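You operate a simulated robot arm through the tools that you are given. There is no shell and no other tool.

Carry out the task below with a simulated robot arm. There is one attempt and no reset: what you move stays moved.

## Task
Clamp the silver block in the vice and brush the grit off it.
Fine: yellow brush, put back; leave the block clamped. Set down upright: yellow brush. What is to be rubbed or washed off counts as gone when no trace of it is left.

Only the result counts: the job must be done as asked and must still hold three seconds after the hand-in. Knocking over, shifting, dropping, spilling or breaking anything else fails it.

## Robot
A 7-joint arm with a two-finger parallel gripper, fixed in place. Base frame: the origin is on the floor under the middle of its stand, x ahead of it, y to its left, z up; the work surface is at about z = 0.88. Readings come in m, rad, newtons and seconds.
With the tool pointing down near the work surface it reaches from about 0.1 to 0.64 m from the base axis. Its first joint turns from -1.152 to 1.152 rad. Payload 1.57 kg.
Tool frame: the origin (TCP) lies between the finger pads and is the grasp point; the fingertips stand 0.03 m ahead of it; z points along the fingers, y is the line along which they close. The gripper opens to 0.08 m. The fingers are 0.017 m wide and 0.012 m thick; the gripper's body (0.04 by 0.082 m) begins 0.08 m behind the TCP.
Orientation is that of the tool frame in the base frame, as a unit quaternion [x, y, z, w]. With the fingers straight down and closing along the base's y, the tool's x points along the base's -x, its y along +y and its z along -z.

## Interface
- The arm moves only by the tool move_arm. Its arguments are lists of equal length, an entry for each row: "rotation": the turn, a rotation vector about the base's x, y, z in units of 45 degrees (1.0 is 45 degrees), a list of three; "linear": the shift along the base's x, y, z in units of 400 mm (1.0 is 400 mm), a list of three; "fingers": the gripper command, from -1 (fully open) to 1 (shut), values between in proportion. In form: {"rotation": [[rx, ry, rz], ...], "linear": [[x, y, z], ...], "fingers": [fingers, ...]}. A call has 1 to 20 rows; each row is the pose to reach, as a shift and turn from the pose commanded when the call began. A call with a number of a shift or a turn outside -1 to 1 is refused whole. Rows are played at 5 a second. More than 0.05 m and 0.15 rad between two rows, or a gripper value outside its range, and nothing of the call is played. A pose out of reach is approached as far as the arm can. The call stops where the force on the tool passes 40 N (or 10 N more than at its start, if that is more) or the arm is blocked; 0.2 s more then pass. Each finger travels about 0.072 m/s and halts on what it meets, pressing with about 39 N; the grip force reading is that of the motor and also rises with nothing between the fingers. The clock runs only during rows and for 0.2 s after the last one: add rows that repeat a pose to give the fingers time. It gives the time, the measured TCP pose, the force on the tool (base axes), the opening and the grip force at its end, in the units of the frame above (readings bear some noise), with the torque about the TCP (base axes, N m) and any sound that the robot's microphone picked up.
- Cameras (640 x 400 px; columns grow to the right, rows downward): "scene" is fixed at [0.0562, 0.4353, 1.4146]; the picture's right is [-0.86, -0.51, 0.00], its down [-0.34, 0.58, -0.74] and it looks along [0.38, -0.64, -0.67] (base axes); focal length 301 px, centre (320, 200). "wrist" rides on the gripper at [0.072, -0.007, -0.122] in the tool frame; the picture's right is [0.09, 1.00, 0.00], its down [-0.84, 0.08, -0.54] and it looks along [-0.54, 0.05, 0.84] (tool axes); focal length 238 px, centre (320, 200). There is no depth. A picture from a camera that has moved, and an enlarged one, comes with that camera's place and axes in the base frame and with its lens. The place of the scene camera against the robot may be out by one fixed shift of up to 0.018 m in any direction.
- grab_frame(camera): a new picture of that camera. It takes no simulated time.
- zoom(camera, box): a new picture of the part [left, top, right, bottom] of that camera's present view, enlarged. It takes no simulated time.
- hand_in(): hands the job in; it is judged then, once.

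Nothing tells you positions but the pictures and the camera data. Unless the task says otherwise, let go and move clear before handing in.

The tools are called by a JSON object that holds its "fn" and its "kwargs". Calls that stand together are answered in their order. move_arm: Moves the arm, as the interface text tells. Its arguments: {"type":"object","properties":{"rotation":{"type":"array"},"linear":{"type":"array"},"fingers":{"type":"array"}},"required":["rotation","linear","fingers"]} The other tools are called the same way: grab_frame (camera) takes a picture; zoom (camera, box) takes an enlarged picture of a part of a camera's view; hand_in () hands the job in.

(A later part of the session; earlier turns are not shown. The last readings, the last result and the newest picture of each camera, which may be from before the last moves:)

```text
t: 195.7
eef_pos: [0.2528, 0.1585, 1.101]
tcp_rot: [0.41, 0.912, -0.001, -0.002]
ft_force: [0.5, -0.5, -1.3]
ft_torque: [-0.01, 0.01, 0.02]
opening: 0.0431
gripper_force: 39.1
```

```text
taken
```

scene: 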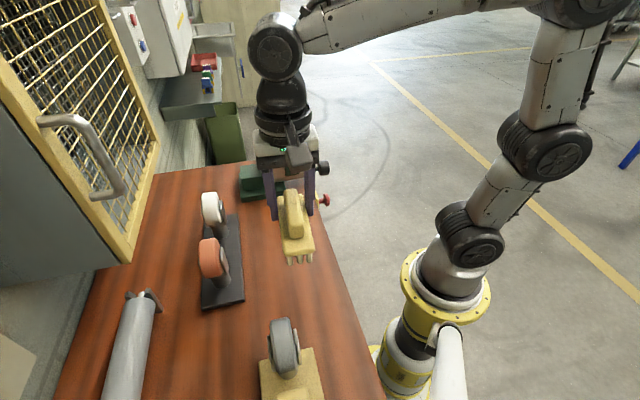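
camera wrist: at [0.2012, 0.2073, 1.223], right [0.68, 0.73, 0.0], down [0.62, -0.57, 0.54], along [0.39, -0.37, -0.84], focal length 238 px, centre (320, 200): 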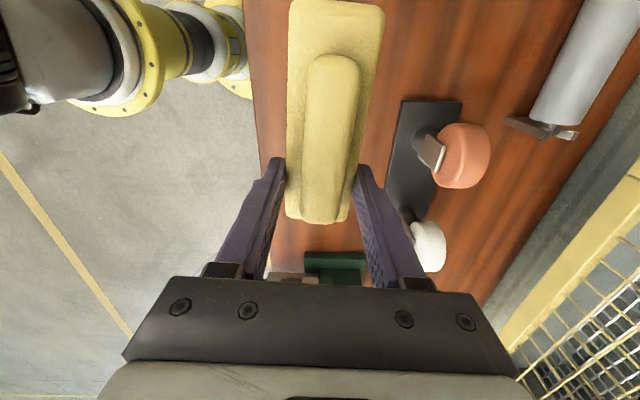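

Brush in hand again, gripped near its vice-side end, so those end bristles can press firmly. Carrying it over to the block.

{"fn": "move_arm", "kwargs": {"rotation": [[0, 0, 0.02], [0, 0, 0.04], [0, 0, 0.06], [0, 0, 0.076], [0, 0, 0.076], [0, 0, 0.076], [0, 0, 0.076], [0, 0, 0.076], [0, 0, 0.076]], "linear": [[0.065, -0.0725, 0], [0.13, -0.145, 0], [0.195, -0.2175, 0], [0.26, -0.29, 0], [0.325, -0.3625, 0], [0.39, -0.435, 0], [0.455, -0.5075, 0], [0.5178, -0.5798, 0], [0.5178, -0.5798, 0]], "fingers": [1, 1, 1, 1, 1, 1, 1, 1, 1]}}

{"fn": "move_arm", "kwargs": {"rotation": [[0.08, 0.08, 0], [0.157, 0.157, 0], [0.157, 0.157, 0], [0.157, 0.157, 0], [0.157, 0.157, 0]], "linear": [[0, 0, 0], [0, 0, 0], [0, 0, -0.08], [0, 0, -0.122], [0, 0, -0.122]], "fingers": [1, 1, 1, 1, 1]}}

{"fn": "zoom", "kwargs": {"camera": "scene", "box": [240, 100, 330, 180]}}

{"fn": "grab_frame", "kwargs": {"camera": "wrist"}}

```text
t: 197.7
eef_pos: [0.4599, -0.0725, 1.1006]
tcp_rot: [0.383, 0.924, -0.002, -0.003]
ft_force: [0.1, 0.2, -1.8]
ft_torque: [0.0, -0.01, -0.01]
opening: 0.0434
gripper_force: 38.8
```

```text
t: 198.9
eef_pos: [0.4609, -0.0719, 1.0514]
tcp_rot: [0.381, 0.92, 0.033, -0.083]
ft_force: [-0.3, -0.1, -0.9]
ft_torque: [-0.03, -0.01, -0.03]
opening: 0.0432
gripper_force: 38.3
```

```text
5.00 times, centred on (285, 140) of scene
camera zoom: at [0.0562, 0.4353, 1.4146], right [-0.86, -0.51, 0.0], down [-0.34, 0.58, -0.74], along [0.38, -0.64, -0.67], focal length 1503 px, centre (495, 500)
```

zoom: 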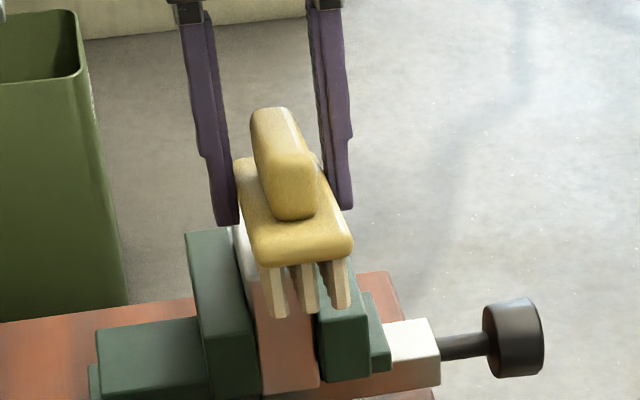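

```text
taken
camera wrist: at [0.4215, -0.0425, 1.185], right [0.64, 0.77, 0.01], down [0.71, -0.59, 0.39], along [0.3, -0.24, -0.92], focal length 238 px, centre (320, 200)
```

wrist: 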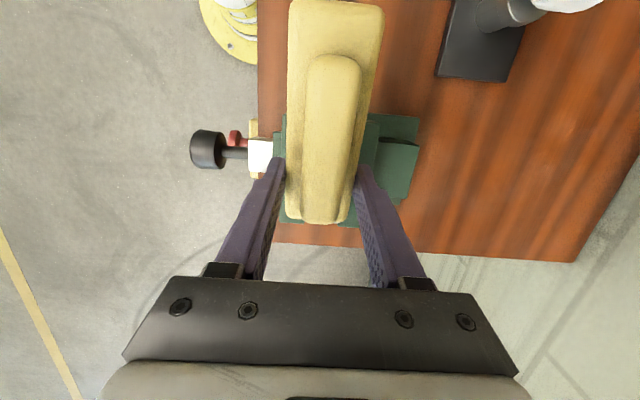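

The brush is tilted with its far-end bristles over the residue. Lowering to contact.

{"fn": "move_arm", "kwargs": {"rotation": [[0, 0, 0], [0, 0, 0], [0, 0, 0]], "linear": [[0, 0, -0.005], [0, 0, -0.01], [0, 0, -0.01]], "fingers": [1, 1, 1]}}

{"fn": "move_arm", "kwargs": {"rotation": [[0, 0, 0], [0, 0, 0]], "linear": [[0, 0, -0.003], [0, 0, -0.003]], "fingers": [1, 1]}}

{"fn": "move_arm", "kwargs": {"rotation": [[0, 0, 0], [0, 0, 0]], "linear": [[0, 0, -0.0025], [0, 0, -0.0025]], "fingers": [1, 1]}}

```text
t: 199.7
eef_pos: [0.4608, -0.072, 1.0487]
tcp_rot: [0.381, 0.92, 0.033, -0.082]
ft_force: [-0.7, -0.2, 3.3]
ft_torque: [-0.06, -0.08, -0.04]
opening: 0.0431
gripper_force: 38.9
```

```text
t: 200.3
eef_pos: [0.461, -0.0726, 1.0481]
tcp_rot: [0.381, 0.92, 0.033, -0.082]
ft_force: [-4.4, -1.5, 13.6]
ft_torque: [-0.24, -0.04, -0.09]
opening: 0.0432
gripper_force: 39.0
```

```text
t: 200.9
eef_pos: [0.4616, -0.0719, 1.0485]
tcp_rot: [0.381, 0.921, 0.033, -0.079]
ft_force: [-5.3, -1.5, 25.2]
ft_torque: [-0.34, -0.19, -0.08]
opening: 0.0433
gripper_force: 39.1
```

Firm contact right at the centre zone (~26 N, 18 mm from the TCP, well supported). Easing slightly and scrubbing with short strokes.

{"fn": "move_arm", "kwargs": {"rotation": [[0, 0, 0], [0, 0, 0], [0, 0, 0], [0, 0, 0], [0, 0, 0], [0, 0, 0], [0, 0, 0], [0, 0, 0], [0, 0, 0], [0, 0, 0], [0, 0, 0], [0, 0, 0], [0, 0, 0], [0, 0, 0], [0, 0, 0], [0, 0, 0], [0, 0, 0], [0, 0, 0], [0, 0, 0], [0, 0, 0]], "linear": [[-0.0071, 0.0071, 0.001], [0, 0.0142, 0.001], [-0.0142, 0, 0.001], [0, 0.0212, 0.001], [-0.0212, 0, 0.001], [-0.0035, 0.0248, 0.001], [-0.0248, 0.0035, 0.001], [0.0035, 0.0177, 0.001], [-0.0142, -0.0071, 0.001], [0.0106, 0.0106, 0.001], [-0.0071, -0.0142, 0.001], [0.0035, 0.0177, 0.001], [-0.0177, -0.0035, 0.001], [0.0071, -0.0071, 0.001], [-0.0212, 0.0212, 0.001], [0.0018, -0.0124, 0.001], [-0.0266, 0.0159, 0.001], [0.0124, -0.0018, 0.001], [-0.0159, 0.0266, 0.001], [-0.0071, 0.0071, 0.001]], "fingers": [1, 1, 1, 1, 1, 1, 1, 1, 1, 1, 1, 1, 1, 1, 1, 1, 1, 1, 1, 1]}}

{"fn": "move_arm", "kwargs": {"rotation": [[0, 0, 0], [0, 0, 0], [0, 0, 0], [0, 0, 0]], "linear": [[0, 0, 0.05], [-0.02, 0.06, 0.12], [-0.05, 0.15, 0.2], [-0.05, 0.15, 0.2]], "fingers": [1, 1, 1, 1]}}

{"fn": "zoom", "kwargs": {"camera": "scene", "box": [270, 136, 300, 160]}}

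{"fn": "zoom", "kwargs": {"camera": "scene", "box": [230, 60, 340, 190]}}

```text
t: 205.1
eef_pos: [0.4586, -0.0692, 1.0469]
tcp_rot: [0.381, 0.921, 0.034, -0.081]
ft_force: [6.8, 2.1, 18.6]
ft_torque: [-0.06, -0.68, 0.11]
opening: 0.0432
gripper_force: 39.4
```

```text
t: 206.1
eef_pos: [0.436, -0.0081, 1.1263]
tcp_rot: [0.381, 0.921, 0.033, -0.082]
ft_force: [-0.8, -0.1, -1.7]
ft_torque: [-0.02, -0.04, 0.03]
opening: 0.0431
gripper_force: 39.2
```

```text
16.00 times, centred on (285, 148) of scene
camera zoom: at [0.0562, 0.4353, 1.4146], right [-0.86, -0.51, 0.0], down [-0.34, 0.58, -0.74], along [0.38, -0.64, -0.67], focal length 4810 px, centre (880, 1032)
```

zoom: 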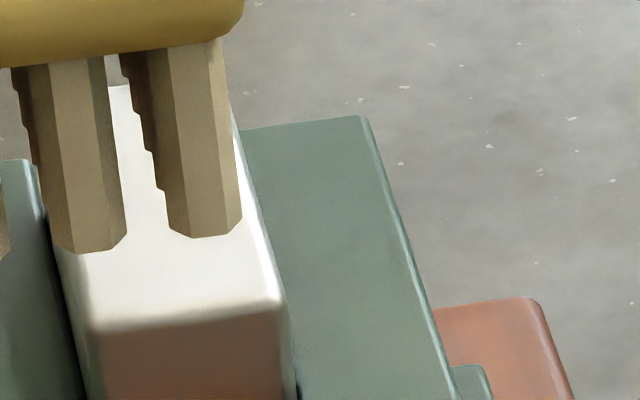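

```text
3.08 times, centred on (285, 125) of scene
camera zoom: at [0.0562, 0.4353, 1.4146], right [-0.86, -0.51, 0.0], down [-0.34, 0.58, -0.74], along [0.38, -0.64, -0.67], focal length 925 px, centre (428, 431)
```

zoom: 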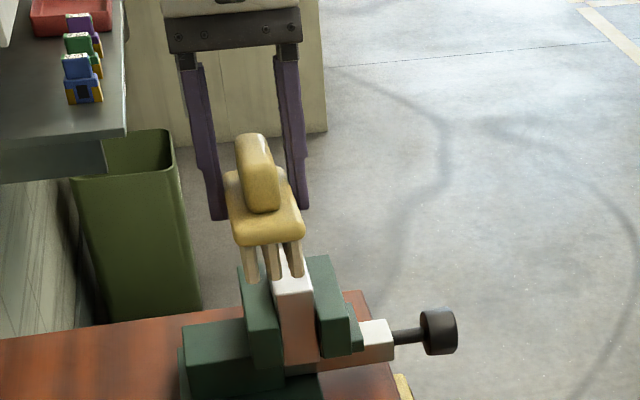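

Contact stayed strong throughout this time. The brush hides the view; moving it up and aside.

{"fn": "move_arm", "kwargs": {"rotation": [[0, 0, 0], [0, 0, 0], [0, 0, 0]], "linear": [[0.02, 0.08, 0.05], [0.04, 0.16, 0.1], [0.04, 0.16, 0.1]], "fingers": [1, 1, 1]}}

{"fn": "zoom", "kwargs": {"camera": "scene", "box": [270, 136, 300, 160]}}

{"fn": "grab_frame", "kwargs": {"camera": "wrist"}}

```text
t: 206.9
eef_pos: [0.4556, 0.0558, 1.166]
tcp_rot: [0.381, 0.92, 0.032, -0.082]
ft_force: [-0.8, 0.8, -1.2]
ft_torque: [0.02, -0.06, 0.03]
opening: 0.0431
gripper_force: 39.2
```

```text
16.00 times, centred on (285, 148) of scene
camera zoom: at [0.0562, 0.4353, 1.4146], right [-0.86, -0.51, 0.0], down [-0.34, 0.58, -0.74], along [0.38, -0.64, -0.67], focal length 4810 px, centre (880, 1032)
```

zoom: 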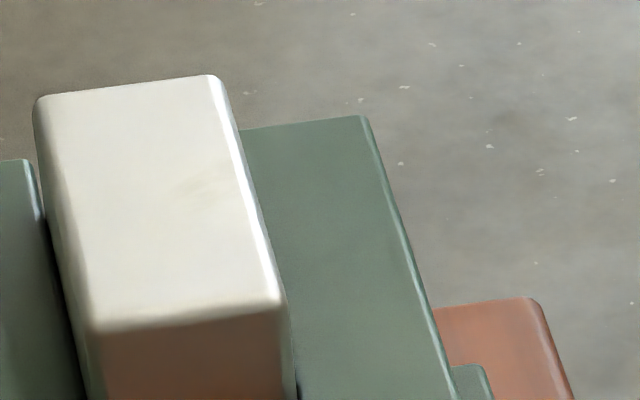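

```text
taken
camera wrist: at [0.4149, 0.085, 1.2997], right [0.64, 0.77, 0.01], down [0.71, -0.59, 0.39], along [0.3, -0.24, -0.92], focal length 238 px, centre (320, 200)
```

wrist: 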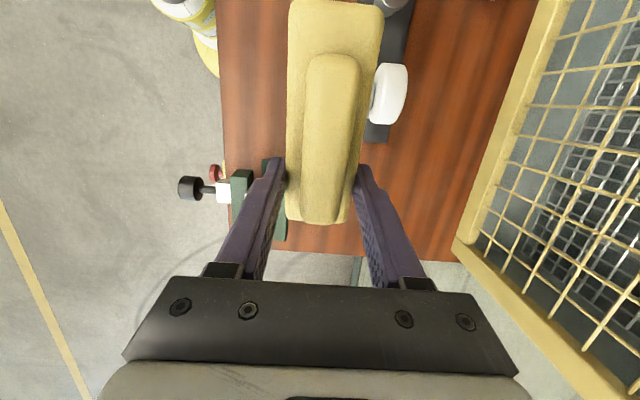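

{"fn": "move_arm", "kwargs": {"rotation": [[-0.08, -0.08, 0], [-0.157, -0.157, 0], [-0.157, -0.157, 0], [-0.157, -0.157, 0], [-0.157, -0.157, 0], [-0.157, -0.157, 0]], "linear": [[-0.035, -0.09, 0], [-0.07, -0.18, 0], [-0.105, -0.27, -0.02], [-0.13, -0.36, -0.06], [-0.1548, -0.4305, -0.11], [-0.1548, -0.4305, -0.11]], "fingers": [1, 1, 1, 1, 1, 1]}}

{"fn": "grab_frame", "kwargs": {"camera": "wrist"}}

{"fn": "zoom", "kwargs": {"camera": "wrist", "box": [374, 155, 420, 197]}}

{"fn": "zoom", "kwargs": {"camera": "wrist", "box": [365, 110, 445, 200]}}

```text
t: 208.3
eef_pos: [0.3923, -0.119, 1.121]
tcp_rot: [0.383, 0.924, -0.002, -0.002]
ft_force: [0.7, -0.4, -0.9]
ft_torque: [-0.01, -0.01, 0.02]
opening: 0.0434
gripper_force: 39.3
```

```text
taken
camera wrist: at [0.3372, -0.0732, 1.2445], right [0.64, 0.77, 0.0], down [0.65, -0.54, 0.54], along [0.41, -0.35, -0.84], focal length 238 px, centre (320, 200)
```

wrist: 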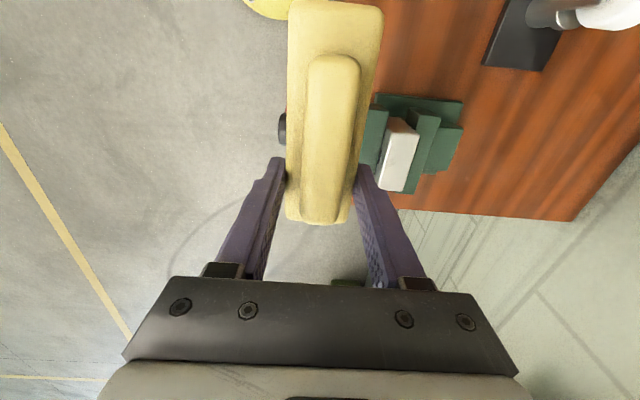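

```text
9.52 times, centred on (397, 176) of wrist
camera zoom: at [0.3372, -0.0732, 1.2445], right [0.64, 0.77, 0.0], down [0.65, -0.54, 0.54], along [0.41, -0.35, -0.84], focal length 2270 px, centre (-413, 429)
```

zoom: 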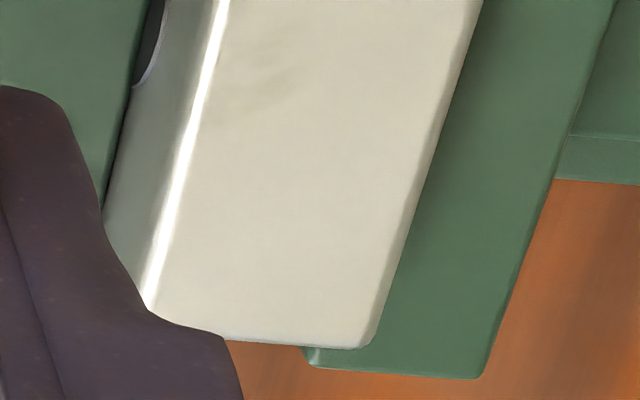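

```text
4.44 times, centred on (405, 155) of wrist
camera zoom: at [0.3372, -0.0732, 1.2445], right [0.64, 0.77, 0.0], down [0.65, -0.54, 0.54], along [0.41, -0.35, -0.84], focal length 1059 px, centre (-58, 400)
```

zoom: 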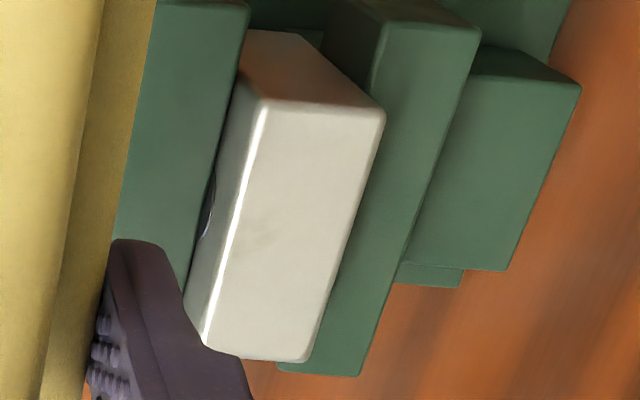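

The mark is clearly fainter now, so this end-bristle scrubbing works. I'll repeat it, focused on the remaining patch (p≈0.276, q≈0.392).

{"fn": "move_arm", "kwargs": {"rotation": [[0, 0, 0], [0, 0, 0], [0.08, 0.08, 0], [0.157, 0.157, 0], [0.157, 0.157, 0], [0.157, 0.157, 0], [0.157, 0.157, 0]], "linear": [[0.055, 0.04, 0], [0.11, 0.08, 0], [0.1658, 0.1198, 0], [0.1658, 0.1198, -0.08], [0.1658, 0.1198, -0.15], [0.1658, 0.1198, -0.183], [0.1658, 0.1198, -0.183]], "fingers": [1, 1, 1, 1, 1, 1, 1]}}

{"fn": "move_arm", "kwargs": {"rotation": [[0, 0, 0], [0, 0, 0], [0, 0, 0]], "linear": [[0, 0, -0.003], [0, 0, -0.005], [0, 0, -0.005]], "fingers": [1, 1, 1]}}

{"fn": "move_arm", "kwargs": {"rotation": [[0, 0, 0], [0, 0, 0]], "linear": [[0, 0, -0.0025], [0, 0, -0.0025]], "fingers": [1, 1]}}

```text
t: 209.9
eef_pos: [0.4591, -0.0687, 1.0486]
tcp_rot: [0.381, 0.92, 0.032, -0.082]
ft_force: [0.0, -0.1, -0.9]
ft_torque: [-0.05, -0.05, -0.01]
opening: 0.0435
gripper_force: 38.6
```

```text
t: 210.7
eef_pos: [0.4596, -0.0697, 1.0477]
tcp_rot: [0.38, 0.921, 0.033, -0.082]
ft_force: [-0.5, -0.2, 2.5]
ft_torque: [-0.04, -0.09, -0.05]
opening: 0.0434
gripper_force: 39.2
```

```text
t: 211.3
eef_pos: [0.4588, -0.0686, 1.0456]
tcp_rot: [0.381, 0.92, 0.033, -0.08]
ft_force: [-2.6, -0.1, 8.9]
ft_torque: [-0.13, -0.07, -0.05]
opening: 0.0431
gripper_force: 38.9
```

{"fn": "move_arm", "kwargs": {"rotation": [[0, 0, 0], [0, 0, 0], [0, 0, 0], [0, 0, 0], [0, 0, 0], [0, 0, 0], [0, 0, 0], [0, 0, 0], [0, 0, 0], [0, 0, 0], [0, 0, 0], [0, 0, 0], [0, 0, 0], [0, 0, 0], [0, 0, 0], [0, 0, 0], [0, 0, 0], [0, 0, 0], [0, 0, 0], [0, 0, 0]], "linear": [[0.0071, -0.0071, -0.0018], [0.0142, -0.0142, -0.0018], [0, 0, -0.0018], [-0.0142, 0.0142, -0.0018], [-0.0053, -0.0053, -0.0018], [0.0089, -0.0195, -0.0018], [-0.0195, 0.0089, -0.0018], [-0.0106, -0.0106, -0.0018], [0.0035, -0.0248, -0.0018], [-0.0248, 0.0035, -0.0018], [-0.0018, 0.0124, -0.0018], [0.0195, -0.0089, -0.0018], [-0.0089, 0.0195, -0.0018], [0.0106, 0.0106, -0.0018], [-0.0071, -0.0142, -0.0018], [0.0177, 0.0035, -0.0018], [0, -0.0212, -0.0018], [0.0071, 0.0142, -0.0018], [-0.0177, -0.0035, -0.0018], [0, 0, -0.0018]], "fingers": [1, 1, 1, 1, 1, 1, 1, 1, 1, 1, 1, 1, 1, 1, 1, 1, 1, 1, 1, 1]}}

{"fn": "move_arm", "kwargs": {"rotation": [[0, 0, 0], [0, 0, 0], [0, 0, 0], [0, 0, 0], [0, 0, 0], [0, 0, 0], [0, 0, 0], [0, 0, 0], [0, 0, 0], [0, 0, 0], [0, 0, 0], [0, 0, 0], [0, 0, 0], [0, 0, 0], [0, 0, 0], [0, 0, 0], [0, 0, 0], [0, 0, 0], [0, 0, 0], [0, 0, 0]], "linear": [[0.0071, -0.0071, 0], [0.0142, -0.0142, 0], [0, 0, 0], [-0.0142, 0.0142, 0], [-0.0053, -0.0053, 0], [0.0089, -0.0195, 0], [-0.0195, 0.0089, 0], [-0.0106, -0.0106, 0], [0.0035, -0.0248, 0], [-0.0248, 0.0035, 0], [-0.0018, 0.0124, 0], [0.0195, -0.0089, 0], [-0.0089, 0.0195, 0], [0.0106, 0.0106, 0], [-0.0071, -0.0142, 0], [0.0177, 0.0035, 0], [0, -0.0212, 0], [0.0071, 0.0142, 0], [-0.0177, -0.0035, 0], [0, 0, 0]], "fingers": [1, 1, 1, 1, 1, 1, 1, 1, 1, 1, 1, 1, 1, 1, 1, 1, 1, 1, 1, 1]}}

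```text
t: 215.5
eef_pos: [0.4574, -0.0697, 1.0463]
tcp_rot: [0.381, 0.92, 0.032, -0.083]
ft_force: [-11.0, 0.2, 25.5]
ft_torque: [-0.24, 0.03, -0.08]
opening: 0.0432
gripper_force: 39.0
```

```text
t: 219.7
eef_pos: [0.4577, -0.0707, 1.0463]
tcp_rot: [0.382, 0.92, 0.033, -0.083]
ft_force: [-6.5, -0.3, 15.5]
ft_torque: [-0.18, 0.0, -0.06]
opening: 0.0433
gripper_force: 38.6
```

Strong contact maintained (17–27 N). One wide pass over the entire face in this configuration, then I'll lift and inspect.

{"fn": "move_arm", "kwargs": {"rotation": [[0, 0, 0], [0, 0, 0], [0, 0, 0], [0, 0, 0], [0, 0, 0], [0, 0, 0], [0, 0, 0], [0, 0, 0], [0, 0, 0], [0, 0, 0], [0, 0, 0], [0, 0, 0], [0, 0, 0], [0, 0, 0], [0, 0, 0], [0, 0, 0], [0, 0, 0], [0, 0, 0], [0, 0, 0], [0, 0, 0]], "linear": [[0.0177, -0.0177, 0], [0.0354, -0.0354, 0], [0.0496, -0.0496, 0], [0.0531, -0.0319, 0], [0.0248, -0.046, 0], [0.0354, -0.0142, 0], [0.0071, -0.0283, 0], [0.0177, 0.0035, 0], [-0.0106, -0.0106, 0], [0.0035, 0.0177, 0], [-0.0248, 0.0035, 0], [-0.0106, 0.0319, 0], [-0.0389, 0.0177, 0], [-0.0248, 0.046, 0], [-0.0531, 0.0319, 0], [-0.0389, 0.0602, 0], [-0.0354, 0.0354, 0], [-0.023, 0.0124, 0], [0, 0, 0], [0, 0, 0]], "fingers": [1, 1, 1, 1, 1, 1, 1, 1, 1, 1, 1, 1, 1, 1, 1, 1, 1, 1, 1, 1]}}

{"fn": "move_arm", "kwargs": {"rotation": [[0, 0, 0], [0, 0, 0], [0, 0, 0], [-0.08, -0.08, 0], [-0.157, -0.157, 0], [-0.157, -0.157, 0], [-0.157, -0.157, 0]], "linear": [[0, 0, 0.06], [0, 0, 0.12], [0, 0, 0.1898], [-0.055, -0.04, 0.1898], [-0.11, -0.08, 0.1898], [-0.1658, -0.1198, 0.1898], [-0.1658, -0.1198, 0.1898]], "fingers": [1, 1, 1, 1, 1, 1, 1]}}

{"fn": "zoom", "kwargs": {"camera": "wrist", "box": [374, 155, 420, 197]}}

{"fn": "zoom", "kwargs": {"camera": "wrist", "box": [365, 110, 445, 200]}}

{"fn": "zoom", "kwargs": {"camera": "scene", "box": [270, 136, 300, 160]}}

```text
t: 223.9
eef_pos: [0.4575, -0.0706, 1.0453]
tcp_rot: [0.381, 0.92, 0.033, -0.083]
ft_force: [-0.6, 0.5, 1.3]
ft_torque: [-0.06, -0.03, 0.03]
opening: 0.0434
gripper_force: 39.4
```

```text
t: 225.5
eef_pos: [0.3926, -0.1169, 1.1205]
tcp_rot: [0.383, 0.924, -0.001, -0.001]
ft_force: [0.0, 0.0, -1.1]
ft_torque: [-0.02, -0.01, 0.02]
opening: 0.043
gripper_force: 39.0
```

```text
9.52 times, centred on (397, 176) of wrist
camera zoom: at [0.3369, -0.0728, 1.2437], right [0.64, 0.77, 0.0], down [0.65, -0.54, 0.54], along [0.41, -0.35, -0.84], focal length 2270 px, centre (-413, 429)
```

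zoom: 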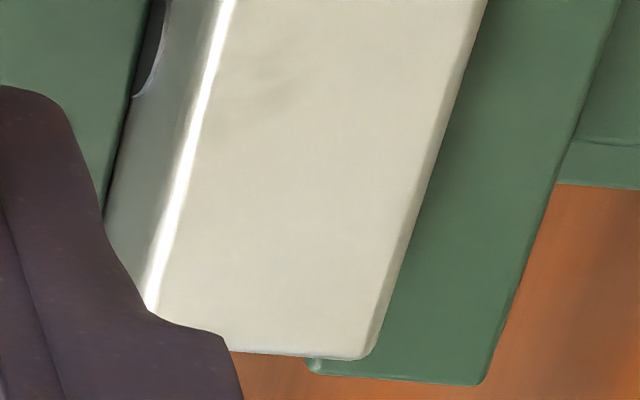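

```text
4.44 times, centred on (405, 155) of wrist
camera zoom: at [0.3369, -0.0728, 1.2437], right [0.64, 0.77, 0.0], down [0.65, -0.54, 0.54], along [0.41, -0.35, -0.84], focal length 1059 px, centre (-58, 400)
```

zoom: 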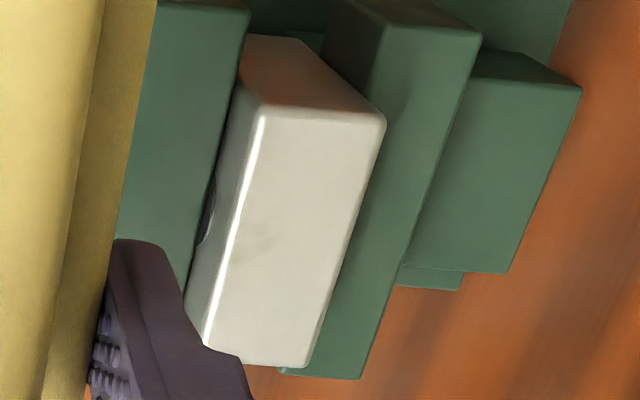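

```text
16.00 times, centred on (285, 148) of scene
camera zoom: at [0.0562, 0.4353, 1.4146], right [-0.86, -0.51, 0.0], down [-0.34, 0.58, -0.74], along [0.38, -0.64, -0.67], focal length 4810 px, centre (880, 1032)
```

zoom: 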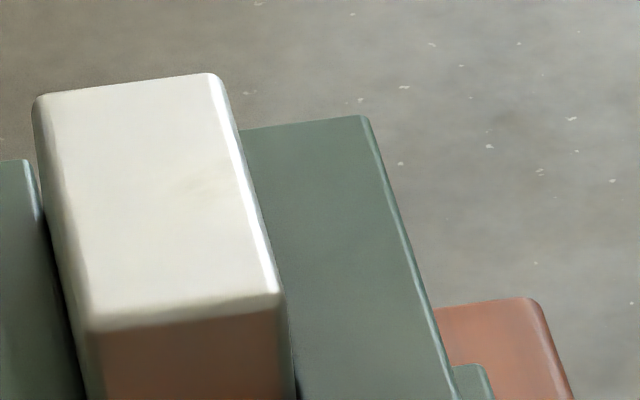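

The patch is unchanged after direct end-row pressing, which suggests only the brush's outer corner points bear firmly, never this inner spot. I'll tilt in both pitch and roll, so a single brush corner presses exactly on the patch.

{"fn": "move_arm", "kwargs": {"rotation": [[0, 0, 0], [0, 0, 0], [0.118, 0.039, 0], [0.2356, 0.0784, 0], [0.2356, 0.0784, 0], [0.2356, 0.0784, 0], [0.2356, 0.0784, 0]], "linear": [[0.06, 0.045, 0], [0.12, 0.09, 0], [0.185, 0.1338, 0], [0.185, 0.1338, -0.08], [0.185, 0.1338, -0.15], [0.185, 0.1338, -0.176], [0.185, 0.1338, -0.176]], "fingers": [1, 1, 1, 1, 1, 1, 1]}}

{"fn": "move_arm", "kwargs": {"rotation": [[0, 0, 0], [0, 0, 0], [0, 0, 0]], "linear": [[0, 0, -0.003], [0, 0, -0.006], [0, 0, -0.006]], "fingers": [1, 1, 1]}}

{"fn": "zoom", "kwargs": {"camera": "scene", "box": [250, 110, 320, 175]}}

```text
t: 227.1
eef_pos: [0.466, -0.0631, 1.0504]
tcp_rot: [0.38, 0.92, 0.072, -0.066]
ft_force: [0.6, 0.0, -0.7]
ft_torque: [0.02, -0.04, 0.01]
opening: 0.0431
gripper_force: 39.2
```

```text
t: 227.9
eef_pos: [0.4671, -0.0637, 1.048]
tcp_rot: [0.38, 0.92, 0.074, -0.067]
ft_force: [0.5, 0.2, -1.3]
ft_torque: [-0.03, -0.05, 0.0]
opening: 0.0434
gripper_force: 38.6
```

```text
6.15 times, centred on (285, 142) of scene
camera zoom: at [0.0562, 0.4353, 1.4146], right [-0.86, -0.51, 0.0], down [-0.34, 0.58, -0.74], along [0.38, -0.64, -0.67], focal length 1850 px, centre (535, 554)
```

zoom: 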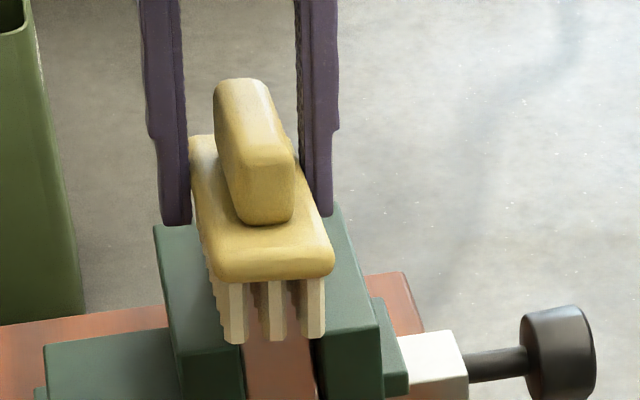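

{"fn": "move_arm", "kwargs": {"rotation": [[0, 0, 0], [0, 0, 0]], "linear": [[0, 0, -0.0025], [0, 0, -0.0025]], "fingers": [1, 1]}}

{"fn": "move_arm", "kwargs": {"rotation": [[0, 0, 0], [0, 0, 0]], "linear": [[0, 0, -0.0025], [0, 0, -0.0025]], "fingers": [1, 1]}}

{"fn": "move_arm", "kwargs": {"rotation": [[0, 0, 0], [0, 0, 0]], "linear": [[0, 0, -0.0025], [0, 0, -0.0025]], "fingers": [1, 1]}}

```text
t: 228.5
eef_pos: [0.467, -0.0632, 1.0485]
tcp_rot: [0.381, 0.919, 0.072, -0.065]
ft_force: [-0.3, 0.1, -1.2]
ft_torque: [-0.06, -0.04, 0.01]
opening: 0.0433
gripper_force: 38.9
```

```text
t: 229.1
eef_pos: [0.4657, -0.0642, 1.0464]
tcp_rot: [0.38, 0.92, 0.073, -0.066]
ft_force: [0.4, 0.9, -0.8]
ft_torque: [-0.08, -0.02, -0.02]
opening: 0.043
gripper_force: 38.9
```

```text
t: 229.7
eef_pos: [0.4663, -0.0632, 1.0466]
tcp_rot: [0.38, 0.92, 0.073, -0.063]
ft_force: [-1.5, 0.2, 7.3]
ft_torque: [-0.21, 0.03, -0.05]
opening: 0.0431
gripper_force: 39.0
```

A single corner now bears 4–5 mm beside the patch (by torque: p≈0.270, q≈0.395). Scrubbing across the patch with that corner.

{"fn": "move_arm", "kwargs": {"rotation": [[0, 0, 0], [0, 0, 0], [0, 0, 0], [0, 0, 0], [0, 0, 0], [0, 0, 0], [0, 0, 0], [0, 0, 0], [0, 0, 0], [0, 0, 0], [0, 0, 0], [0, 0, 0], [0, 0, 0], [0, 0, 0], [0, 0, 0], [0, 0, 0], [0, 0, 0], [0, 0, 0], [0, 0, 0], [0, 0, 0]], "linear": [[0.0018, 0.0124, -0.001], [0.0124, 0.0018, -0.001], [-0.0089, 0.023, -0.001], [0.0053, 0.0159, -0.0012], [0.0159, 0.0053, -0.0012], [-0.0053, 0.0266, -0.0012], [-0.0018, 0.0089, -0.0014], [0.0089, -0.0018, -0.0014], [-0.0124, 0.0195, -0.0014], [0.0035, 0.0248, -0.0016], [-0.0071, 0.0071, -0.0016], [0.0106, 0.0177, -0.0016], [0, 0, -0.0016], [0.0177, 0.0106, -0.0018], [-0.0035, 0.0035, -0.0018], [0.0106, 0.0248, -0.0018], [-0.0106, 0.0106, -0.0018], [0, 0.0283, -0.002], [-0.0018, 0.0089, -0.002], [0.0035, 0.0142, -0.002]], "fingers": [1, 1, 1, 1, 1, 1, 1, 1, 1, 1, 1, 1, 1, 1, 1, 1, 1, 1, 1, 1]}}

```text
t: 233.9
eef_pos: [0.467, -0.0577, 1.045]
tcp_rot: [0.381, 0.919, 0.074, -0.065]
ft_force: [-3.4, 4.9, 22.9]
ft_torque: [-0.4, 0.09, -0.12]
opening: 0.0433
gripper_force: 38.7
```

Excellent: 24 N and the bearing point is right on the patch (p≈0.273, q≈0.391). One more tight set around it, then inspect.

{"fn": "move_arm", "kwargs": {"rotation": [[0, 0, 0], [0, 0, 0], [0, 0, 0], [0, 0, 0], [0, 0, 0], [0, 0, 0], [0, 0, 0], [0, 0, 0], [0, 0, 0], [0, 0, 0], [0, 0, 0], [0, 0, 0], [0, 0, 0], [0, 0, 0], [0, 0, 0], [0, 0, 0], [0, 0, 0], [0, 0, 0], [0, 0, 0], [0, 0, 0]], "linear": [[0.0071, -0.0071, 0], [-0.0106, 0.0106, 0], [0.0106, -0.0106, 0], [-0.0089, 0.0124, 0], [0.0142, -0.0071, 0], [-0.0071, 0.0142, 0], [0.0159, -0.0053, 0], [-0.0035, 0.0177, 0], [0.0071, 0.0071, 0], [0.0177, -0.0035, 0], [-0.0018, 0.0195, 0], [0.0106, 0.0106, 0], [-0.0071, -0.0071, 0], [0.0035, -0.0177, 0], [-0.0177, 0.0035, 0], [0.0053, -0.0159, 0], [0.0106, 0.0106, 0], [-0.0071, -0.0071, 0], [0.0106, 0.0106, 0], [0, 0, 0]], "fingers": [1, 1, 1, 1, 1, 1, 1, 1, 1, 1, 1, 1, 1, 1, 1, 1, 1, 1, 1, 1]}}

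{"fn": "move_arm", "kwargs": {"rotation": [[0, 0, 0], [0, 0, 0], [0, 0, 0], [-0.118, -0.039, 0], [-0.2356, -0.0784, 0], [-0.2356, -0.0784, 0], [-0.2356, -0.0784, 0]], "linear": [[0, 0, 0.06], [0, 0, 0.12], [0, 0, 0.1915], [-0.062, -0.049, 0.1915], [-0.125, -0.098, 0.1915], [-0.1885, -0.148, 0.1915], [-0.1885, -0.148, 0.1915]], "fingers": [1, 1, 1, 1, 1, 1, 1]}}

{"fn": "zoom", "kwargs": {"camera": "wrist", "box": [374, 155, 420, 197]}}

{"fn": "zoom", "kwargs": {"camera": "wrist", "box": [365, 110, 445, 200]}}

{"fn": "zoom", "kwargs": {"camera": "scene", "box": [270, 136, 300, 160]}}

```text
t: 238.1
eef_pos: [0.4677, -0.057, 1.045]
tcp_rot: [0.381, 0.919, 0.073, -0.065]
ft_force: [2.7, 3.1, 8.2]
ft_torque: [-0.13, -0.14, 0.06]
opening: 0.0429
gripper_force: 38.9
```

```text
t: 239.7
eef_pos: [0.3925, -0.1163, 1.1212]
tcp_rot: [0.383, 0.924, -0.002, -0.001]
ft_force: [0.0, -0.8, -1.6]
ft_torque: [0.0, 0.0, -0.03]
opening: 0.0434
gripper_force: 39.5
```

```text
9.52 times, centred on (397, 176) of wrist
camera zoom: at [0.3366, -0.0715, 1.2435], right [0.64, 0.77, 0.0], down [0.65, -0.54, 0.54], along [0.41, -0.35, -0.84], focal length 2270 px, centre (-413, 429)
```

zoom: 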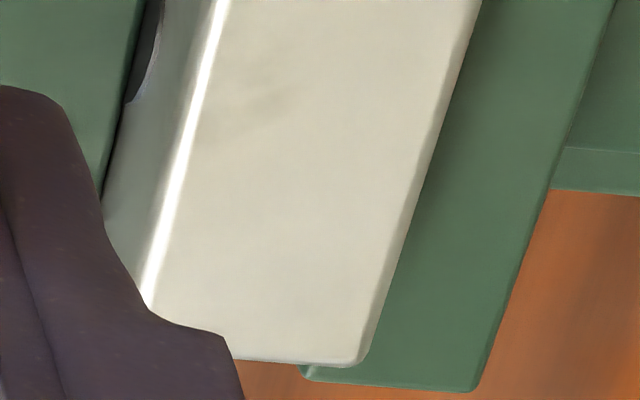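

```text
4.44 times, centred on (405, 155) of wrist
camera zoom: at [0.3366, -0.0715, 1.2435], right [0.64, 0.77, 0.0], down [0.65, -0.54, 0.54], along [0.41, -0.35, -0.84], focal length 1059 px, centre (-58, 400)
```

zoom: 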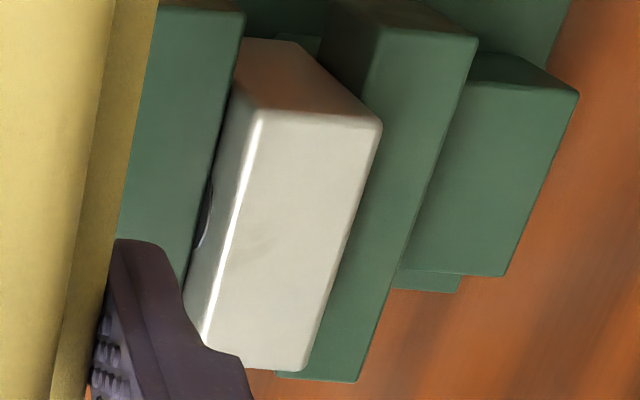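

```text
16.00 times, centred on (285, 148) of scene
camera zoom: at [0.0562, 0.4353, 1.4146], right [-0.86, -0.51, 0.0], down [-0.34, 0.58, -0.74], along [0.38, -0.64, -0.67], focal length 4810 px, centre (880, 1032)
```

zoom: 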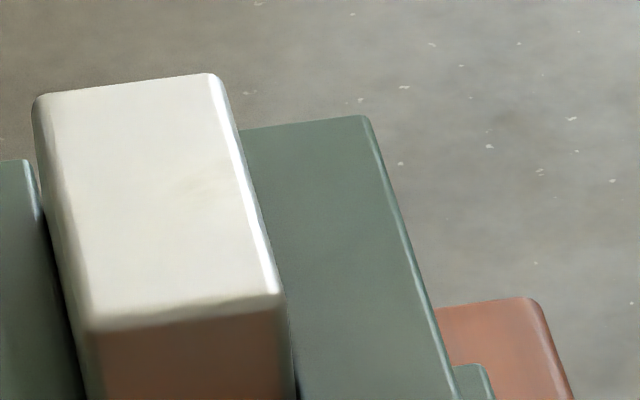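

Even with a single corner bearing on the patch at 24 N it doesn't change, so it doesn't behave like loose grit under pressure. One thing not yet tried is long strokes that carry on right off the block's edge, so I'll set the brush flat on the block for that.

{"fn": "move_arm", "kwargs": {"rotation": [[0, 0, 0], [0, 0, 0], [0, 0, 0], [0, 0, 0], [0, 0, 0], [0, 0, 0], [0, 0, 0]], "linear": [[0.09, 0.014, 0], [0.18, 0.028, 0], [0.2585, 0.041, 0], [0.2585, 0.041, -0.08], [0.2585, 0.041, -0.15], [0.2585, 0.041, -0.188], [0.2585, 0.041, -0.188]], "fingers": [1, 1, 1, 1, 1, 1, 1]}}

{"fn": "move_arm", "kwargs": {"rotation": [[0, 0, 0], [0, 0, 0], [0, 0, 0]], "linear": [[0, 0, -0.003], [0, 0, -0.005], [0, 0, -0.005]], "fingers": [1, 1, 1]}}

{"fn": "move_arm", "kwargs": {"rotation": [[0, 0, 0], [0, 0, 0]], "linear": [[0, 0, -0.0025], [0, 0, -0.0025]], "fingers": [1, 1]}}

```text
t: 241.3
eef_pos: [0.4966, -0.101, 1.0469]
tcp_rot: [0.383, 0.924, -0.001, -0.003]
ft_force: [0.2, 0.5, -1.5]
ft_torque: [-0.01, -0.07, 0.0]
opening: 0.0435
gripper_force: 39.7
```

```text
t: 242.1
eef_pos: [0.496, -0.1014, 1.045]
tcp_rot: [0.384, 0.923, 0.0, -0.002]
ft_force: [-0.5, -1.8, 6.1]
ft_torque: [0.33, 0.34, 0.14]
opening: 0.043
gripper_force: 38.9
```

```text
t: 242.7
eef_pos: [0.4956, -0.1007, 1.0446]
tcp_rot: [0.384, 0.924, -0.001, -0.001]
ft_force: [-2.5, -0.7, 12.7]
ft_torque: [0.76, 0.54, 0.17]
opening: 0.0432
gripper_force: 38.8
```

The brush bears on the block's near edge, so I'll correct the pitch by 3° and re-touch.

{"fn": "move_arm", "kwargs": {"rotation": [[0, 0, 0], [0.0471, 0.0471, 0], [0.0471, 0.0471, 0], [0.0471, 0.0471, 0]], "linear": [[0, 0, 0.005], [0, 0, 0.005], [0, 0, -0.003], [0, 0, -0.003]], "fingers": [1, 1, 1, 1]}}

{"fn": "move_arm", "kwargs": {"rotation": [[0, 0, 0], [0, 0, 0]], "linear": [[0, 0, -0.0025], [0, 0, -0.0025]], "fingers": [1, 1]}}

{"fn": "move_arm", "kwargs": {"rotation": [[0, 0, 0], [0, 0, 0]], "linear": [[0, 0, -0.0025], [0, 0, -0.0025]], "fingers": [1, 1]}}

```text
t: 243.7
eef_pos: [0.4944, -0.101, 1.0414]
tcp_rot: [0.382, 0.924, 0.009, -0.026]
ft_force: [-1.0, 0.1, -0.8]
ft_torque: [-0.04, -0.04, -0.01]
opening: 0.0433
gripper_force: 39.1
```

```text
t: 244.3
eef_pos: [0.4961, -0.1005, 1.0395]
tcp_rot: [0.383, 0.924, 0.011, -0.025]
ft_force: [-1.6, -0.5, 2.9]
ft_torque: [0.0, -0.03, 0.03]
opening: 0.0432
gripper_force: 39.1
```

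```text
t: 244.9
eef_pos: [0.4958, -0.1008, 1.0414]
tcp_rot: [0.382, 0.924, 0.011, -0.025]
ft_force: [-2.7, 0.4, 9.0]
ft_torque: [0.24, 0.11, 0.09]
opening: 0.0432
gripper_force: 39.1
```

Pitch is now balanced, but it bears on the far (+p) side: the flat brush has been riding slightly rolled all along, leaving the robot-side half lightly touched. Correcting the roll by 1.5°.

{"fn": "move_arm", "kwargs": {"rotation": [[0.0236, -0.0236, 0], [0.0236, -0.0236, 0]], "linear": [[0, 0, 0], [0, 0, 0]], "fingers": [1, 1]}}

{"fn": "move_arm", "kwargs": {"rotation": [[0, 0, 0], [0, 0, 0]], "linear": [[0, 0, -0.001], [0, 0, -0.001]], "fingers": [1, 1]}}

```text
t: 245.5
eef_pos: [0.4958, -0.1013, 1.0406]
tcp_rot: [0.382, 0.924, 0.022, -0.02]
ft_force: [-5.4, -3.1, 14.2]
ft_torque: [-0.08, 0.54, 0.1]
opening: 0.0433
gripper_force: 38.7
```

```text
t: 246.1
eef_pos: [0.4952, -0.1016, 1.04]
tcp_rot: [0.382, 0.924, 0.021, -0.019]
ft_force: [-6.8, -5.6, 18.8]
ft_torque: [-0.08, 0.7, 0.19]
opening: 0.0432
gripper_force: 39.1
```

Now it bears on the robot-side half; the truly flat angle is in between. I'll set it balanced and then do long sweeps that run right off the edges.

{"fn": "move_arm", "kwargs": {"rotation": [[-0.0094, 0.0094, 0], [-0.0094, 0.0094, 0]], "linear": [[0, 0, 0], [0, 0, 0]], "fingers": [1, 1]}}

{"fn": "move_arm", "kwargs": {"rotation": [[0, 0, 0], [0, 0, 0], [0, 0, 0], [0, 0, 0], [0, 0, 0], [0, 0, 0], [0, 0, 0], [0, 0, 0], [0, 0, 0], [0, 0, 0], [0, 0, 0], [0, 0, 0], [0, 0, 0], [0, 0, 0], [0, 0, 0], [0, 0, 0]], "linear": [[0.0177, -0.0177, 0], [0.0354, -0.0354, 0], [0.0177, -0.0177, 0], [0, 0, 0], [-0.0177, 0.0177, 0], [-0.0354, 0.0354, 0], [-0.0177, 0.0177, 0], [0, 0, 0], [0.0124, 0.0124, 0], [0, 0, 0], [-0.0124, -0.0124, 0], [0, 0, 0], [0.0124, 0.0124, 0], [-0.0124, -0.0124, 0], [0, 0, 0], [0, 0, 0]], "fingers": [1, 1, 1, 1, 1, 1, 1, 1, 1, 1, 1, 1, 1, 1, 1, 1]}}

```text
t: 246.7
eef_pos: [0.4962, -0.1014, 1.0411]
tcp_rot: [0.382, 0.924, 0.016, -0.021]
ft_force: [-3.2, -3.8, 21.0]
ft_torque: [-0.07, 0.42, 0.09]
opening: 0.0436
gripper_force: 39.0
```

```text
t: 250.1
eef_pos: [0.4961, -0.1, 1.0397]
tcp_rot: [0.382, 0.924, 0.016, -0.023]
ft_force: [-1.2, 0.5, -0.1]
ft_torque: [-0.06, -0.01, 0.01]
opening: 0.043
gripper_force: 38.8
```

{"fn": "move_arm", "kwargs": {"rotation": [[0, 0, 0], [0, 0, 0], [0, 0, 0], [0, 0, 0], [0, 0, 0], [0, 0, 0], [0, 0, 0], [0, 0, 0], [0, 0, 0], [0, 0, 0], [0, 0, 0], [0, 0, 0], [0, 0, 0], [0, 0, 0], [0, 0, 0]], "linear": [[0, 0, -0.0025], [-0.0053, -0.0053, -0.0025], [0.0035, 0.0035, -0.0025], [0.0124, 0.0124, -0.0025], [0.0212, 0.0212, -0.0025], [0.0301, 0.0301, -0.0025], [0.0389, 0.0389, -0.0025], [0.0478, 0.0478, -0.0025], [0.0566, 0.0566, -0.0025], [0.0655, 0.0655, -0.0025], [0.0655, 0.0655, 0.04], [0.03, 0.03, 0.04], [0, 0, 0.04], [0.0053, 0.0053, 0.003], [0.0053, 0.0053, 0.003]], "fingers": [1, 1, 1, 1, 1, 1, 1, 1, 1, 1, 1, 1, 1, 1, 1]}}

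{"fn": "move_arm", "kwargs": {"rotation": [[0, 0, 0], [0, 0, 0], [0, 0, 0], [0, 0, 0], [0, 0, 0], [0, 0, 0], [0, 0, 0], [0, 0, 0], [0, 0, 0], [0, 0, 0], [0, 0, 0], [0, 0, 0], [0, 0, 0]], "linear": [[0, 0, -0.0055], [-0.0089, -0.0089, -0.0055], [-0.0177, -0.0177, -0.0055], [-0.0266, -0.0266, -0.0055], [-0.0354, -0.0354, -0.0055], [-0.0443, -0.0443, -0.0055], [-0.0531, -0.0531, -0.0055], [-0.062, -0.062, -0.0055], [-0.0708, -0.0708, -0.0055], [-0.0708, -0.0708, 0.06], [-0.0708, -0.0708, 0.12], [-0.0708, -0.0708, 0.2], [-0.0708, -0.0708, 0.2]], "fingers": [1, 1, 1, 1, 1, 1, 1, 1, 1, 1, 1, 1, 1]}}

{"fn": "zoom", "kwargs": {"camera": "scene", "box": [270, 136, 300, 160]}}

{"fn": "grab_frame", "kwargs": {"camera": "wrist"}}

```text
t: 253.3
eef_pos: [0.4981, -0.0991, 1.0407]
tcp_rot: [0.383, 0.923, 0.016, -0.024]
ft_force: [0.2, 0.7, -1.9]
ft_torque: [-0.06, -0.06, 0.02]
opening: 0.0435
gripper_force: 38.7
```

```text
t: 256.1
eef_pos: [0.4694, -0.1272, 1.1201]
tcp_rot: [0.382, 0.924, 0.016, -0.023]
ft_force: [0.5, 0.4, -2.0]
ft_torque: [-0.04, -0.03, -0.03]
opening: 0.0433
gripper_force: 39.4
```

```text
16.00 times, centred on (285, 148) of scene
camera zoom: at [0.0562, 0.4353, 1.4146], right [-0.86, -0.51, 0.0], down [-0.34, 0.58, -0.74], along [0.38, -0.64, -0.67], focal length 4810 px, centre (880, 1032)
```

zoom: 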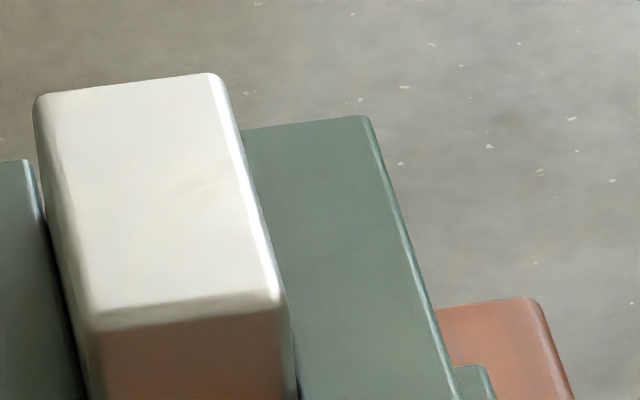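

```text
taken
camera wrist: at [0.4175, -0.088, 1.2464], right [0.64, 0.77, 0.02], down [0.66, -0.56, 0.5], along [0.39, -0.31, -0.87], focal length 238 px, centre (320, 200)
```

wrist: 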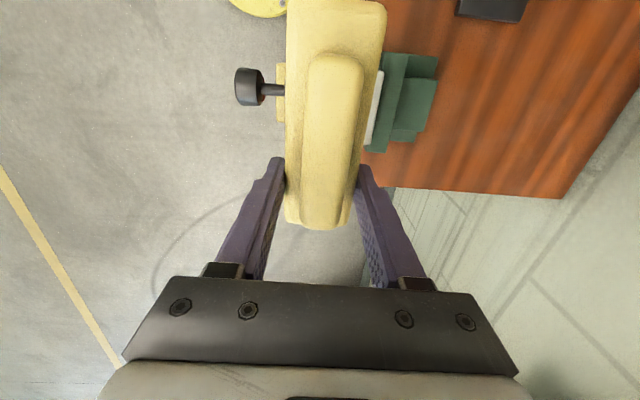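

{"fn": "move_arm", "kwargs": {"rotation": [[-0.0613, -0.0329, 0], [-0.0613, -0.0329, 0], [-0.0613, -0.0329, 0], [-0.0613, -0.0329, 0]], "linear": [[-0.07, 0.008, 0], [-0.14, 0.016, 0], [-0.193, 0.0245, 0], [-0.193, 0.0245, 0]], "fingers": [1, 1, 1, 1]}}

{"fn": "zoom", "kwargs": {"camera": "wrist", "box": [374, 155, 420, 197]}}

{"fn": "zoom", "kwargs": {"camera": "wrist", "box": [382, 150, 414, 170]}}

{"fn": "zoom", "kwargs": {"camera": "wrist", "box": [365, 110, 445, 200]}}

```text
t: 257.1
eef_pos: [0.3924, -0.1171, 1.1205]
tcp_rot: [0.382, 0.924, -0.001, -0.001]
ft_force: [-0.3, 0.5, -1.0]
ft_torque: [-0.01, -0.05, 0.01]
opening: 0.0431
gripper_force: 38.8
```

```text
9.52 times, centred on (397, 176) of wrist
camera zoom: at [0.337, -0.0724, 1.2428], right [0.64, 0.77, 0.0], down [0.65, -0.54, 0.54], along [0.41, -0.35, -0.84], focal length 2270 px, centre (-413, 429)
```

zoom: 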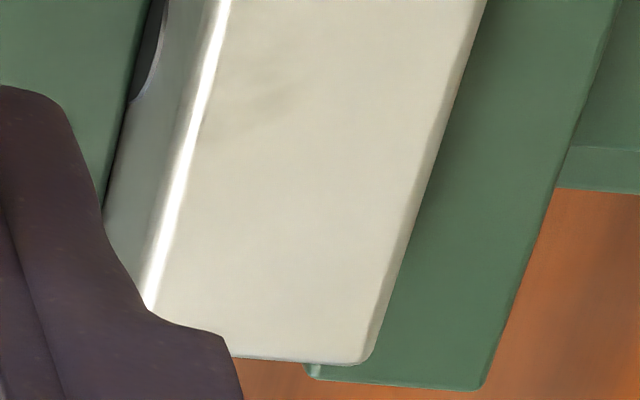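

```text
16.00 times, centred on (398, 160) of wrist
camera zoom: at [0.337, -0.0724, 1.2428], right [0.64, 0.77, 0.0], down [0.65, -0.54, 0.54], along [0.41, -0.35, -0.84], focal length 3814 px, centre (-928, 840)
```

zoom: 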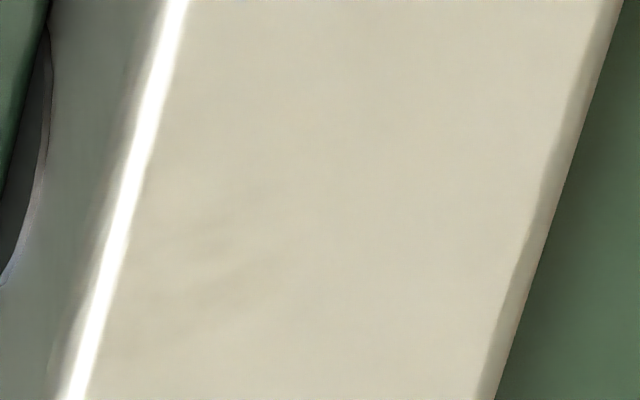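

```text
4.44 times, centred on (405, 155) of wrist
camera zoom: at [0.337, -0.0724, 1.2428], right [0.64, 0.77, 0.0], down [0.65, -0.54, 0.54], along [0.41, -0.35, -0.84], focal length 1059 px, centre (-58, 400)
```

zoom: 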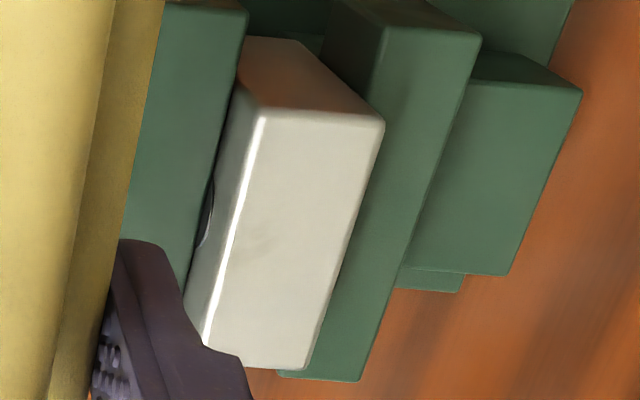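

The patch's contrast stays constant whatever I do, so it may well be the metal itself; but in case uncleaned grit along the edges keeps a ghost visible, I'll make thorough rolled passes over both long edges. First with the robot-side edge low.

{"fn": "move_arm", "kwargs": {"rotation": [[0, 0, 0], [0, 0, 0], [0.075, -0.028, 0], [0.1492, -0.055, 0], [0.1492, -0.055, 0], [0.1492, -0.055, 0], [0.1492, -0.055, 0]], "linear": [[0.09, 0.015, 0], [0.18, 0.03, 0], [0.262, 0.0445, 0], [0.262, 0.0445, -0.08], [0.262, 0.0445, -0.15], [0.262, 0.0445, -0.188], [0.262, 0.0445, -0.188]], "fingers": [1, 1, 1, 1, 1, 1, 1]}}

{"fn": "move_arm", "kwargs": {"rotation": [[0, 0, 0], [0, 0, 0], [0, 0, 0]], "linear": [[0, 0, -0.003], [0, 0, -0.005], [0, 0, -0.005]], "fingers": [1, 1, 1]}}

{"fn": "move_arm", "kwargs": {"rotation": [[0, 0, 0], [0, 0, 0]], "linear": [[0, 0, -0.0025], [0, 0, -0.0025]], "fingers": [1, 1]}}

{"fn": "move_arm", "kwargs": {"rotation": [[0, 0, 0], [0, 0, 0]], "linear": [[0, 0, -0.0025], [0, 0, -0.0025]], "fingers": [1, 1]}}

```text
t: 258.7
eef_pos: [0.4969, -0.0994, 1.0456]
tcp_rot: [0.382, 0.922, 0.062, -0.004]
ft_force: [-0.2, 0.4, -0.5]
ft_torque: [-0.01, -0.04, 0.03]
opening: 0.043
gripper_force: 39.4
```

```text
t: 259.5
eef_pos: [0.4976, -0.0996, 1.0433]
tcp_rot: [0.382, 0.922, 0.062, -0.005]
ft_force: [0.0, -1.2, -1.7]
ft_torque: [-0.04, -0.02, -0.01]
opening: 0.0432
gripper_force: 38.7
```

```text
t: 260.1
eef_pos: [0.497, -0.0986, 1.0427]
tcp_rot: [0.382, 0.922, 0.061, -0.004]
ft_force: [-0.2, -0.2, -1.4]
ft_torque: [-0.05, -0.04, 0.0]
opening: 0.0432
gripper_force: 38.9
```

```text
t: 260.7
eef_pos: [0.498, -0.1005, 1.0414]
tcp_rot: [0.382, 0.922, 0.061, -0.004]
ft_force: [0.4, 0.5, -0.5]
ft_torque: [0.0, 0.0, 0.0]
opening: 0.0437
gripper_force: 38.5
```

{"fn": "move_arm", "kwargs": {"rotation": [[0, 0, 0], [0, 0, 0]], "linear": [[0, 0, -0.0025], [0, 0, -0.0025]], "fingers": [1, 1]}}

{"fn": "move_arm", "kwargs": {"rotation": [[0, 0, 0], [0, 0, 0]], "linear": [[0, 0, -0.002], [0, 0, -0.002]], "fingers": [1, 1]}}

```text
t: 261.3
eef_pos: [0.4974, -0.0998, 1.0421]
tcp_rot: [0.382, 0.922, 0.062, -0.004]
ft_force: [0.1, 0.2, 1.3]
ft_torque: [-0.1, -0.02, -0.03]
opening: 0.0431
gripper_force: 39.6
```

```text
t: 261.9
eef_pos: [0.4988, -0.0999, 1.0404]
tcp_rot: [0.382, 0.922, 0.061, -0.002]
ft_force: [0.9, -2.0, 8.3]
ft_torque: [-0.21, -0.02, 0.04]
opening: 0.0434
gripper_force: 38.6
```

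Line contact established (~10 N). Small pitch trim, then stepping the row across the face from edge to edge with lengthwise strokes.

{"fn": "move_arm", "kwargs": {"rotation": [[-0.011, -0.011, 0], [-0.011, -0.011, 0], [-0.011, -0.011, 0], [-0.011, -0.011, 0], [-0.011, -0.011, 0], [-0.011, -0.011, 0], [-0.011, -0.011, 0], [-0.011, -0.011, 0], [-0.011, -0.011, 0], [-0.011, -0.011, 0], [-0.011, -0.011, 0], [-0.011, -0.011, 0], [-0.011, -0.011, 0], [-0.011, -0.011, 0], [-0.011, -0.011, 0], [-0.011, -0.011, 0], [-0.011, -0.011, 0], [-0.011, -0.011, 0], [-0.011, -0.011, 0], [-0.011, -0.011, 0]], "linear": [[0.0053, -0.023, -0.0008], [-0.023, 0.0053, -0.0008], [0.0089, -0.0195, -0.001], [-0.0195, 0.0089, -0.001], [0.0142, -0.0142, -0.001], [-0.0142, 0.0142, -0.001], [0.0195, -0.0089, -0.0012], [-0.0089, 0.0195, -0.0012], [0.0248, -0.0035, -0.0012], [-0.0035, 0.0248, -0.0012], [0.0319, 0.0035, -0.0014], [0.0035, 0.0319, -0.0014], [0.0389, 0.0106, -0.0014], [0.0106, 0.0389, -0.0014], [0.046, 0.0177, -0.0016], [0.0248, 0.0531, -0.0016], [0.0531, 0.0389, -0.0016], [0.0177, 0.0177, -0.0016], [-0.0089, -0.0089, -0.0016], [-0.0142, -0.0142, -0.0016]], "fingers": [1, 1, 1, 1, 1, 1, 1, 1, 1, 1, 1, 1, 1, 1, 1, 1, 1, 1, 1, 1]}}

```text
t: 266.1
eef_pos: [0.4915, -0.1054, 1.0386]
tcp_rot: [0.382, 0.922, 0.059, 0.0]
ft_force: [2.7, 1.9, 8.3]
ft_torque: [0.0, -0.07, -0.04]
opening: 0.0432
gripper_force: 39.2
```

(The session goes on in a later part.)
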